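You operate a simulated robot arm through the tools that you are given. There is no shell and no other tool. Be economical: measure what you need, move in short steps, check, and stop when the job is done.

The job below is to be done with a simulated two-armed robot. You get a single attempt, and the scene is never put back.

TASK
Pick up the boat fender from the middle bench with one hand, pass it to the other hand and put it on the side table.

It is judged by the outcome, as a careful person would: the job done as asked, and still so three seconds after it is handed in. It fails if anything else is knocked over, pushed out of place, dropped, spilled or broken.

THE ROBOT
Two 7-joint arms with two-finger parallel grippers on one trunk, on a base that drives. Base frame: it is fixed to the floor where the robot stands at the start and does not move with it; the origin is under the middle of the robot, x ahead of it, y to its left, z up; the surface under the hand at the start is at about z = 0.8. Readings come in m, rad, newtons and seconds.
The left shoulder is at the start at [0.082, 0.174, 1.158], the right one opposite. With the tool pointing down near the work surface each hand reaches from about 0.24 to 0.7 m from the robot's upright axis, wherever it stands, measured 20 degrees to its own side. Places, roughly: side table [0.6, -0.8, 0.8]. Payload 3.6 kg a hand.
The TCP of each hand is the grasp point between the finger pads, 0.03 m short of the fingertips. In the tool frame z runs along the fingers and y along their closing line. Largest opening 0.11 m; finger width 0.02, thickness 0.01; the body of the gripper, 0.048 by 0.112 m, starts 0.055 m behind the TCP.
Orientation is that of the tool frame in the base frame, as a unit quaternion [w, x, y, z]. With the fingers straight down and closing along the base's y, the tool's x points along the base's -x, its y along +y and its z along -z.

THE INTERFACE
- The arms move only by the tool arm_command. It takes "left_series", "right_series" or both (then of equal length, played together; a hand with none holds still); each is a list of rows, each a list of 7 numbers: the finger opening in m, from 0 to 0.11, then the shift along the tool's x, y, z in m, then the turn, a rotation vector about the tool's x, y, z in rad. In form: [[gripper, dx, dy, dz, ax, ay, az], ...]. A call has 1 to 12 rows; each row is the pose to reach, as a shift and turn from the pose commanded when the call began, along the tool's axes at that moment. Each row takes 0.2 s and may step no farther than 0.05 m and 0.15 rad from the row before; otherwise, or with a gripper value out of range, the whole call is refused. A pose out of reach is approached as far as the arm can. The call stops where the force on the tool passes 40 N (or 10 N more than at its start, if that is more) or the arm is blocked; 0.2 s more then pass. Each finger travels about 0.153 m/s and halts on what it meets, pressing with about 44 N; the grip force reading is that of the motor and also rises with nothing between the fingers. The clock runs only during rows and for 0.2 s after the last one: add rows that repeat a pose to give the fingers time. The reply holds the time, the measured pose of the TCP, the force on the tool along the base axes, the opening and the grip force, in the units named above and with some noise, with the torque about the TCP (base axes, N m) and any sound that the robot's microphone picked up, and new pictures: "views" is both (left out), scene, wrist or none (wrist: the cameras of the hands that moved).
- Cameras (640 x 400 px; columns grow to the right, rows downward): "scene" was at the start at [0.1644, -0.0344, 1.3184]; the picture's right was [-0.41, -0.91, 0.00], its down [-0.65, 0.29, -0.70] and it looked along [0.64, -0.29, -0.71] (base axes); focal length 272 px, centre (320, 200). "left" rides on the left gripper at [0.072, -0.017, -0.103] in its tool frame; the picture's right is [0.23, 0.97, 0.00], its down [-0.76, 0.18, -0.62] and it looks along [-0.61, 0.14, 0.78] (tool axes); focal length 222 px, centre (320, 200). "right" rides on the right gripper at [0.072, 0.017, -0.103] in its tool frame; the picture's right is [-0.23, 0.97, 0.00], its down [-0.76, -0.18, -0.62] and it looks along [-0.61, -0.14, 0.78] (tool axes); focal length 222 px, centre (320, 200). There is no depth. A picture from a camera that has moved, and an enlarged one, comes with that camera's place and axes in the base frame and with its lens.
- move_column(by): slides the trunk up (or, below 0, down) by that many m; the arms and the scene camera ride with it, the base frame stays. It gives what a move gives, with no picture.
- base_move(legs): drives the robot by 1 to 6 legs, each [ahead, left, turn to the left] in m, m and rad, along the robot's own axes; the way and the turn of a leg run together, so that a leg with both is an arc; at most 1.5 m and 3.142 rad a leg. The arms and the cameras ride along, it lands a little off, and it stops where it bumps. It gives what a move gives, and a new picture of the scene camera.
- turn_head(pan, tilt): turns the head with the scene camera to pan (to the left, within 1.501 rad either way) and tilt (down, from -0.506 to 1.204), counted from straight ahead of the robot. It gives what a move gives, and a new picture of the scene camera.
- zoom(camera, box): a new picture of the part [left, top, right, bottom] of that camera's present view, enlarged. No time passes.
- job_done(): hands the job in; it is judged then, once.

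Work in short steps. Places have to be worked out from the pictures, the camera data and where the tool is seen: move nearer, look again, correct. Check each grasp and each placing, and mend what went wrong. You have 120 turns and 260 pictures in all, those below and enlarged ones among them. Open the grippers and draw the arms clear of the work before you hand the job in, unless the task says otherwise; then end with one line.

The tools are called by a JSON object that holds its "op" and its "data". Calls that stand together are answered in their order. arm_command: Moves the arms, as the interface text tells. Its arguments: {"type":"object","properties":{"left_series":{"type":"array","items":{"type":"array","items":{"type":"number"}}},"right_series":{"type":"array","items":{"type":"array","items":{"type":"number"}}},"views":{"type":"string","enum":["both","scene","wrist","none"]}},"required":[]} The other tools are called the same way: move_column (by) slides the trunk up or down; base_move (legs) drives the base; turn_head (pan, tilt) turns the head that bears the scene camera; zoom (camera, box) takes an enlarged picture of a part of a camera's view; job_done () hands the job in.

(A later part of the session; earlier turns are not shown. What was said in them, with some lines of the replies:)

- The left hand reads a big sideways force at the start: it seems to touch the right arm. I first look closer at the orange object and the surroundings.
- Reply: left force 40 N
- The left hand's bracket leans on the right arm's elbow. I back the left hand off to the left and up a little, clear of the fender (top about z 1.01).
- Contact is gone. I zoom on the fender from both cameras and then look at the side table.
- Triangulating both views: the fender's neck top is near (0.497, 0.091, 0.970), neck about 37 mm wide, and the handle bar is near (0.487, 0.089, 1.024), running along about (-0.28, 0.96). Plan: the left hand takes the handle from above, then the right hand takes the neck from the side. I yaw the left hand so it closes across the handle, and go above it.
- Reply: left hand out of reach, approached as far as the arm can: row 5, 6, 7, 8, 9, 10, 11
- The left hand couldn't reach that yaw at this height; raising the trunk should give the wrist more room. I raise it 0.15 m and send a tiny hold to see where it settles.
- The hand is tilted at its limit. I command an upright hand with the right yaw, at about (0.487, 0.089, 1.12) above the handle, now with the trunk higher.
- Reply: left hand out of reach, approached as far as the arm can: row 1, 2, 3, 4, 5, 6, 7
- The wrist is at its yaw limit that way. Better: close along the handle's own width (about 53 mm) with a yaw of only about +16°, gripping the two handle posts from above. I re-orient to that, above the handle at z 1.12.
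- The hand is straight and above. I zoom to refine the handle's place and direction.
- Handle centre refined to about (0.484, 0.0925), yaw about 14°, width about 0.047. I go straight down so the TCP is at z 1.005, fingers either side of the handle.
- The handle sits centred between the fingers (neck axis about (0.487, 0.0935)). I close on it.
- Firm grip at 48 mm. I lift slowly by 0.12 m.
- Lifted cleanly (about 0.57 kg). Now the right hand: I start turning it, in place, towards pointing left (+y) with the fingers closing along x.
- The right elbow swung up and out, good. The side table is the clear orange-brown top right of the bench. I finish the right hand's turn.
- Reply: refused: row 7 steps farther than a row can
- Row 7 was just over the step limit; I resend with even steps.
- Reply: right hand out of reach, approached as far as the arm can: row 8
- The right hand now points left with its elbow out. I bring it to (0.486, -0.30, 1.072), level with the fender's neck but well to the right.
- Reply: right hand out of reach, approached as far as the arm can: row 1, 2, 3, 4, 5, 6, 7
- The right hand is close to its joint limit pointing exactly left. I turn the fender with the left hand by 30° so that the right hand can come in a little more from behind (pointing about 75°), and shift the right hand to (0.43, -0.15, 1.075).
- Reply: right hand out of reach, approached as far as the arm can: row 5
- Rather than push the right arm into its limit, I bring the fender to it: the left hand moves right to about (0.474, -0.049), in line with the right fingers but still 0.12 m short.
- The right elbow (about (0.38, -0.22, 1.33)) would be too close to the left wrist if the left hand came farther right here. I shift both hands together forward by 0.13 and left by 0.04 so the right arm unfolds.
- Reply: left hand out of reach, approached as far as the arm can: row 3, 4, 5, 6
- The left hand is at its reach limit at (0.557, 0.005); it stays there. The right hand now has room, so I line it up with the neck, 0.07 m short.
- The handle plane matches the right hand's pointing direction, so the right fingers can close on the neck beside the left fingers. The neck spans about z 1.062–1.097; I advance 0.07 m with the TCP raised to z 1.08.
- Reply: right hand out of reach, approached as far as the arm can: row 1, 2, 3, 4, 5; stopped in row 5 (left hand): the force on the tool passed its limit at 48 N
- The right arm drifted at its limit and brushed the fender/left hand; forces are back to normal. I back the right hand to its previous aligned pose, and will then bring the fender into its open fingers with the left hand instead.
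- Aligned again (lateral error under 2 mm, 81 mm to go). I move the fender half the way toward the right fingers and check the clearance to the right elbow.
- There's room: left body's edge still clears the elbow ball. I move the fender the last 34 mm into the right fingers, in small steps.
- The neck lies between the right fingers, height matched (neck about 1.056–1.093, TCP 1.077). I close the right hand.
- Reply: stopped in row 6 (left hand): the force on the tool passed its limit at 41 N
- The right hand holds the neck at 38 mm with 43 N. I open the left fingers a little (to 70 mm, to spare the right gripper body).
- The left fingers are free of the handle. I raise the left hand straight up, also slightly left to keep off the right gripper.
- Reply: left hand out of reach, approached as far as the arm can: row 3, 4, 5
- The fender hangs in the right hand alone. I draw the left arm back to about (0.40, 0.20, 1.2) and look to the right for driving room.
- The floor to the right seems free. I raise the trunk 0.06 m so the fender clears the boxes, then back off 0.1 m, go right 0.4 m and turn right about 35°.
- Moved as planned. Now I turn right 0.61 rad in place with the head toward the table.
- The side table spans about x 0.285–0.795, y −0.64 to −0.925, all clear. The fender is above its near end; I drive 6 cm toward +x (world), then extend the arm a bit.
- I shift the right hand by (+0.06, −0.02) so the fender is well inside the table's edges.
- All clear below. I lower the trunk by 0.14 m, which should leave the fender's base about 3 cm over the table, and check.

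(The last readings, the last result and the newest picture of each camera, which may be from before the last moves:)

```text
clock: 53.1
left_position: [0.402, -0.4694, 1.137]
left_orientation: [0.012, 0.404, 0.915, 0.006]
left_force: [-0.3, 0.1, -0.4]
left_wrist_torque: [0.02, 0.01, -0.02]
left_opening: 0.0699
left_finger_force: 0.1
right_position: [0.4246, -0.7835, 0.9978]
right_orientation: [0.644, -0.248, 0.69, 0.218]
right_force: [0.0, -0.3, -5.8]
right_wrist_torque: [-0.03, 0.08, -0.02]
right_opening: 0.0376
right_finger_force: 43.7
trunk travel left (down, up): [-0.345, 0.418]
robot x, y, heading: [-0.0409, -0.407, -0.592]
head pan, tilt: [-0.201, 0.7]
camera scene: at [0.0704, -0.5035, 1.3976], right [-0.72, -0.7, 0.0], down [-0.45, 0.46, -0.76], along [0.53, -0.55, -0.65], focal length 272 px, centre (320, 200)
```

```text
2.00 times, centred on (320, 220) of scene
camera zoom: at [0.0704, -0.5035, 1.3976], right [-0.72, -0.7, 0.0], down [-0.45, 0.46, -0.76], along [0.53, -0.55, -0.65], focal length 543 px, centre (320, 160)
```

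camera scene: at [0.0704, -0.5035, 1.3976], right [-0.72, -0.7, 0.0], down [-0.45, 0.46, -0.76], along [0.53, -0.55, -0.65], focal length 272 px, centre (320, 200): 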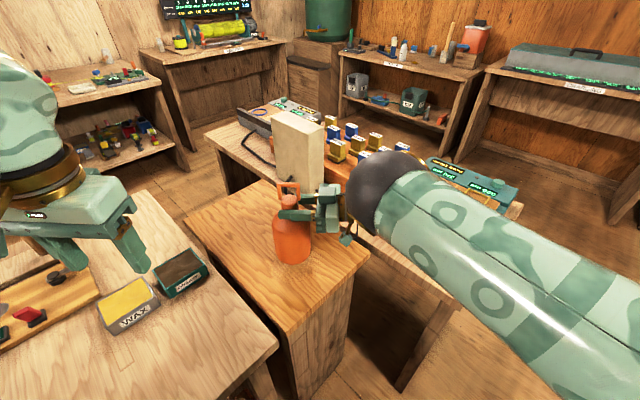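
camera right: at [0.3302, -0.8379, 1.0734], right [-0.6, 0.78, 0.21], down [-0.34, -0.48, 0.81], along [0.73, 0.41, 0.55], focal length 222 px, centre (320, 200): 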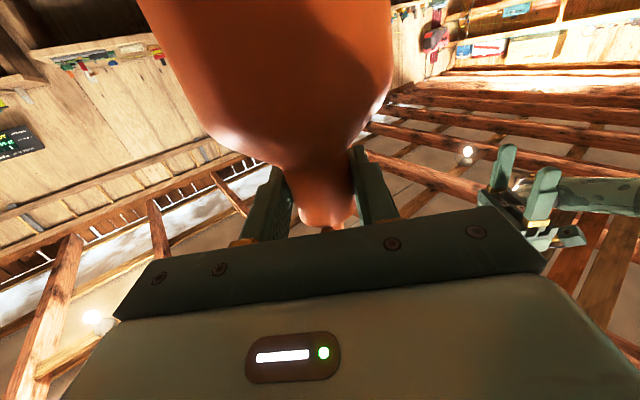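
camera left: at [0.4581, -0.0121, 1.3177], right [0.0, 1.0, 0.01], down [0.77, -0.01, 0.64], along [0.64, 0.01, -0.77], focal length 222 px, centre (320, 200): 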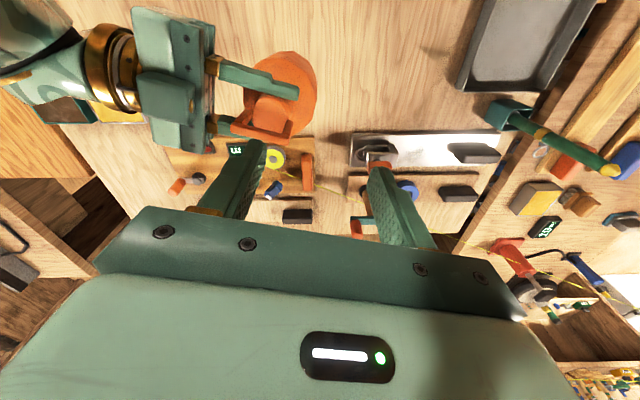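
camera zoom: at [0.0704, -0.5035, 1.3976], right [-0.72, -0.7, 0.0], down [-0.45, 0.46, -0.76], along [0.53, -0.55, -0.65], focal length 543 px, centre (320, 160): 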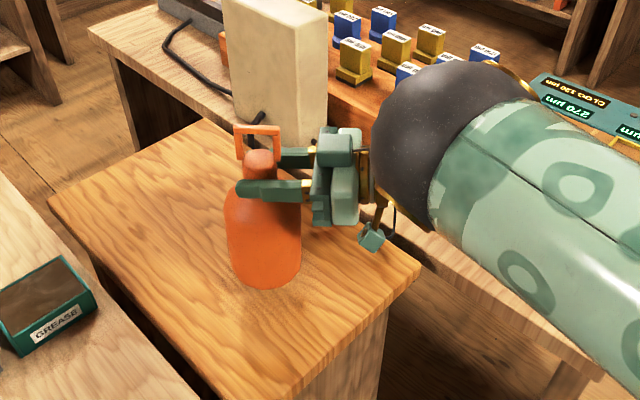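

Still about 3 cm above the table and well inside it. I lower by 25 mm with the arm, then feel for contact.

{"op": "arm_command", "data": {"right_series": [[0.02, 0.01, 0, 0, 0, 0, 0], [0.02, 0.02, 0, 0, 0, 0, 0], [0.02, 0.025, 0, 0, 0, 0, 0], [0.02, 0.025, 0, 0, 0, 0, 0]], "views": "scene"}}

{"op": "zoom", "data": {"camera": "scene", "box": [230, 160, 350, 290]}}

```text
clock: 54.1
left_position: [0.4012, -0.4684, 1.1369]
left_orientation: [0.013, 0.405, 0.914, 0.006]
left_force: [-0.3, 0.3, -0.2]
left_wrist_torque: [0.0, -0.01, -0.03]
left_opening: 0.0697
left_finger_force: 0.0
right_position: [0.4235, -0.784, 0.9737]
right_orientation: [0.644, -0.248, 0.69, 0.218]
right_force: [-0.6, -0.2, -4.4]
right_wrist_torque: [-0.02, 0.04, 0.01]
right_opening: 0.0372
right_finger_force: 43.8
trunk travel left (down, up): [-0.345, 0.418]
robot x, y, heading: [-0.0385, -0.4065, -0.596]
head pan, tilt: [-0.201, 0.7]
camera scene: at [0.0703, -0.5034, 1.3976], right [-0.72, -0.7, 0.0], down [-0.45, 0.46, -0.76], along [0.53, -0.55, -0.64], focal length 272 px, centre (320, 200)
```

scene: 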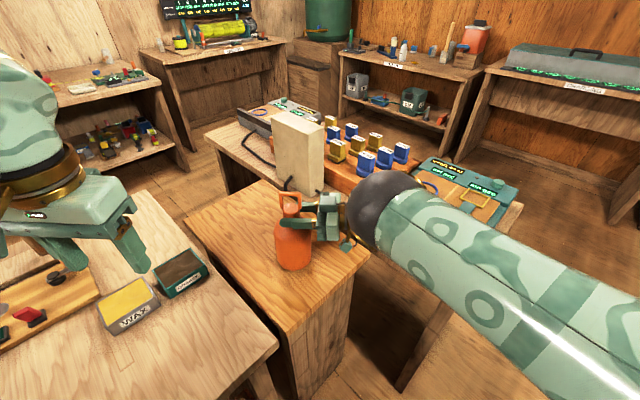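

```text
3.08 times, centred on (290, 225) of scene
camera zoom: at [0.0703, -0.5034, 1.3976], right [-0.72, -0.7, 0.0], down [-0.45, 0.46, -0.76], along [0.53, -0.55, -0.64], focal length 836 px, centre (412, 123)
```

zoom: 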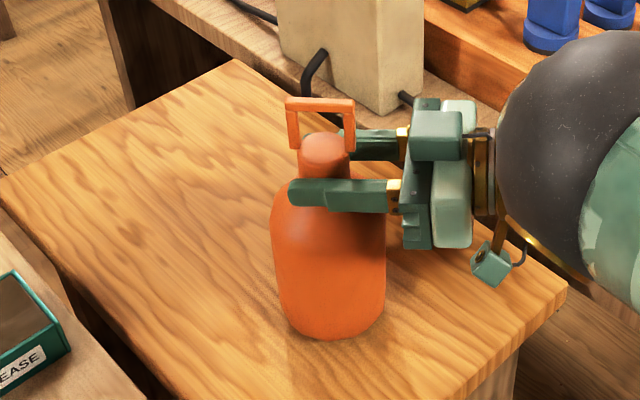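

Contact should come within about 1 cm. I lower in small steps, watching the vertical force.

{"op": "arm_command", "data": {"right_series": [[0.02, 0.002, 0, 0, 0, 0, 0], [0.02, 0.004, 0, 0, 0, 0, 0], [0.02, 0.006, 0, 0, 0, 0, 0], [0.02, 0.006, 0, 0, 0, 0, 0]], "views": "none"}}

```text
clock: 55.1
left_position: [0.4009, -0.4689, 1.1384]
left_orientation: [0.014, 0.405, 0.914, 0.006]
left_force: [-0.8, -0.1, -0.6]
left_wrist_torque: [0.0, -0.01, 0.0]
left_opening: 0.0701
left_finger_force: 0.1
right_position: [0.4216, -0.785, 0.9684]
right_orientation: [0.645, -0.249, 0.689, 0.218]
right_force: [-0.2, -3.6, 11.9]
right_wrist_torque: [-0.4, 0.24, 0.03]
right_opening: 0.0373
right_finger_force: 44.2
trunk travel left (down, up): [-0.345, 0.418]
robot x, y, heading: [-0.0376, -0.4067, -0.598]
head pan, tilt: [-0.201, 0.7]
```

Contact made (about 12 N upward): it stands on the table. I open the right fingers.

{"op": "arm_command", "data": {"right_series": [[0.042, -0.001, 0, 0, 0, 0, 0], [0.055, -0.001, 0, 0, 0, 0, 0], [0.075, -0.001, 0, 0, 0, 0, 0], [0.09, -0.001, 0, 0, 0, 0, 0], [0.09, -0.001, 0, 0, 0, 0, 0]], "views": "both"}}

{"op": "zoom", "data": {"camera": "scene", "box": [230, 160, 350, 290]}}

```text
clock: 56.3
left_position: [0.401, -0.4689, 1.1365]
left_orientation: [0.013, 0.405, 0.914, 0.005]
left_force: [0.6, -0.4, 0.0]
left_wrist_torque: [-0.02, -0.01, 0.0]
left_opening: 0.0701
left_finger_force: 0.0
right_position: [0.4214, -0.7844, 0.9685]
right_orientation: [0.644, -0.248, 0.69, 0.218]
right_force: [0.7, -0.9, -0.8]
right_wrist_torque: [0.02, -0.02, 0.03]
right_opening: 0.0898
right_finger_force: 0.1
trunk travel left (down, up): [-0.345, 0.418]
robot x, y, heading: [-0.0409, -0.4073, -0.595]
head pan, tilt: [-0.201, 0.7]
camera scene: at [0.0699, -0.5032, 1.3977], right [-0.72, -0.7, 0.0], down [-0.45, 0.46, -0.76], along [0.53, -0.55, -0.64], focal length 272 px, centre (320, 200)
camera right: at [0.3277, -0.8406, 0.9027], right [-0.6, 0.78, 0.21], down [-0.34, -0.48, 0.81], along [0.73, 0.41, 0.55], focal length 222 px, centre (320, 200)
```

scene: 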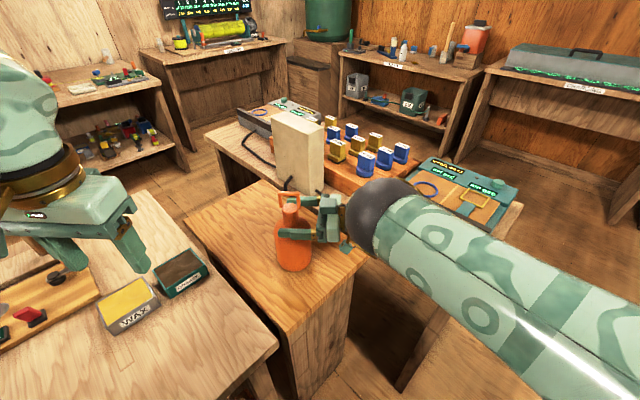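
right: 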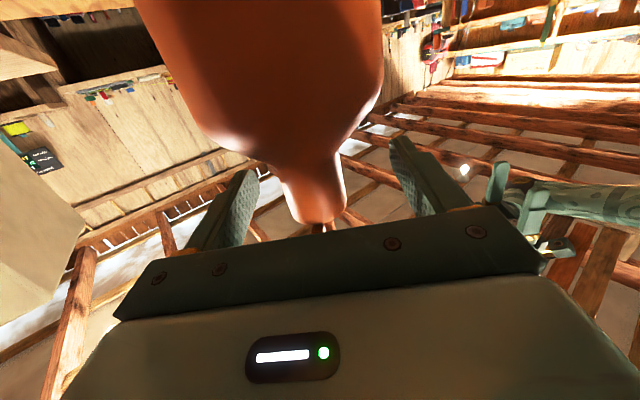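

```text
3.08 times, centred on (290, 225) of scene
camera zoom: at [0.0699, -0.5032, 1.3977], right [-0.72, -0.7, 0.0], down [-0.45, 0.46, -0.76], along [0.53, -0.55, -0.64], focal length 836 px, centre (412, 123)
```

zoom: 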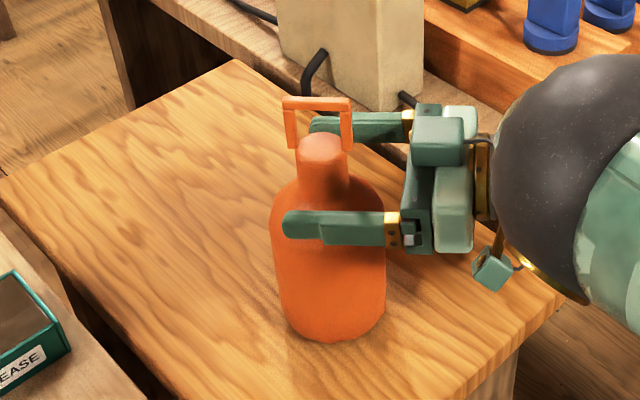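

Standing free between the open fingers. I draw the right hand straight back along its fingers by 8.5 cm.

{"op": "arm_command", "data": {"right_series": [[0.09, 0, 0, -0.015, 0, 0, 0], [0.09, 0, 0, -0.035, 0, 0, 0], [0.09, 0, 0, -0.06, 0, 0, 0], [0.09, 0, 0, -0.085, 0, 0, 0]], "views": "scene"}}

```text
clock: 57.3
left_position: [0.4014, -0.469, 1.1366]
left_orientation: [0.013, 0.404, 0.915, 0.006]
left_force: [0.0, -0.7, 0.5]
left_wrist_torque: [-0.02, 0.01, -0.01]
left_opening: 0.0703
left_finger_force: 0.1
right_position: [0.3562, -0.8378, 0.9726]
right_orientation: [0.644, -0.248, 0.69, 0.219]
right_force: [-0.9, 0.1, -0.2]
right_wrist_torque: [-0.01, -0.03, -0.03]
right_opening: 0.09
right_finger_force: 0.1
trunk travel left (down, up): [-0.345, 0.418]
robot x, y, heading: [-0.0437, -0.4131, -0.597]
head pan, tilt: [-0.201, 0.7]
camera scene: at [0.0696, -0.5035, 1.3977], right [-0.72, -0.7, 0.0], down [-0.45, 0.46, -0.76], along [0.53, -0.55, -0.64], focal length 272 px, centre (320, 200)
```

scene: 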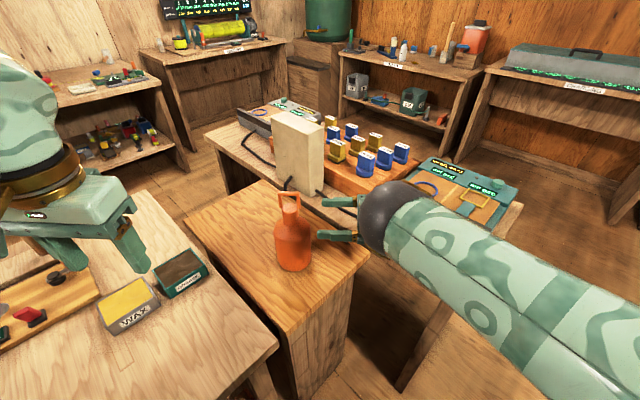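

The fender stands upright on the side table and the fingers are clear of it. I raise the trunk to lift both hands away, then back off a little.

{"op": "move_column", "data": {"by": 0.2}}

{"op": "base_move", "data": {"legs": [[-0.12, 0, 0]]}}

{"op": "zoom", "data": {"camera": "scene", "box": [140, 120, 440, 360]}}

```text
clock: 59.5
left_position: [0.4005, -0.4686, 1.3365]
left_orientation: [0.013, 0.405, 0.914, 0.005]
left_force: [-0.4, -0.4, -0.3]
left_wrist_torque: [0.0, 0.02, 0.01]
left_opening: 0.0703
left_finger_force: 0.1
right_position: [0.3565, -0.8361, 1.1747]
right_orientation: [0.643, -0.249, 0.69, 0.219]
right_force: [-0.6, -0.2, 0.6]
right_wrist_torque: [-0.01, -0.02, -0.02]
right_opening: 0.09
right_finger_force: 0.0
trunk travel left (down, up): [-0.545, 0.218]
robot x, y, heading: [-0.0423, -0.4066, -0.598]
head pan, tilt: [-0.201, 0.7]
```

```text
clock: 60.7
left_position: [0.3025, -0.4012, 1.3366]
left_orientation: [0.013, 0.403, 0.915, 0.005]
left_force: [0.5, 0.5, 0.5]
left_wrist_torque: [-0.01, 0.0, 0.0]
left_opening: 0.0701
left_finger_force: 0.0
right_position: [0.2567, -0.7696, 1.1743]
right_orientation: [0.644, -0.248, 0.69, 0.218]
right_force: [-0.2, 0.3, -0.6]
right_wrist_torque: [0.02, -0.03, 0.01]
right_opening: 0.09
right_finger_force: 0.0
trunk travel left (down, up): [-0.545, 0.218]
robot x, y, heading: [-0.1418, -0.339, -0.595]
head pan, tilt: [-0.201, 0.7]
camera scene: at [-0.0649, -0.4114, 1.5992], right [-0.72, -0.7, 0.0], down [-0.45, 0.46, -0.76], along [0.53, -0.55, -0.64], focal length 272 px, centre (320, 200)
```

scene: 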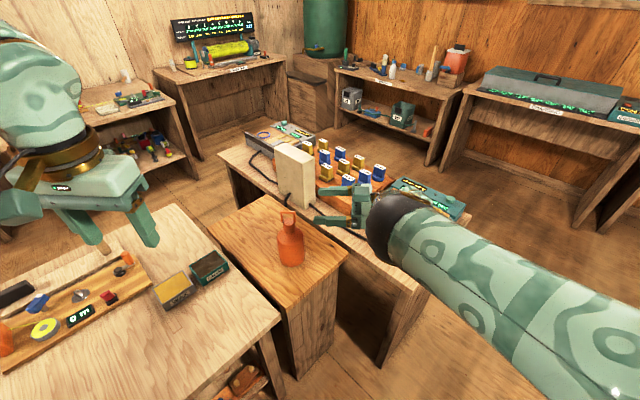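

```text
1.67 times, centred on (290, 240) of scene
camera zoom: at [-0.0649, -0.4114, 1.5992], right [-0.72, -0.7, 0.0], down [-0.45, 0.46, -0.76], along [0.53, -0.55, -0.64], focal length 453 px, centre (370, 133)
```

zoom: 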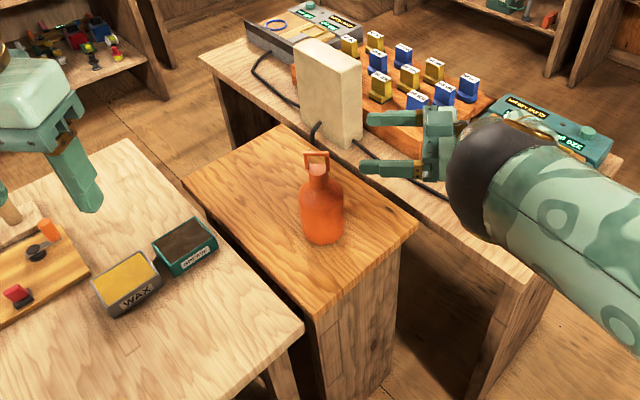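

The fender stands upright on the side table. Both hands are open and clear, and nothing else has moved, so I hand the job in.

{"op": "job_done", "data": {}}

```text
The job is handed in.
```

The left hand picked the boat fender up from the middle bench and passed it to the right hand, which put it down upright on the side table; nothing else in view was disturbed.
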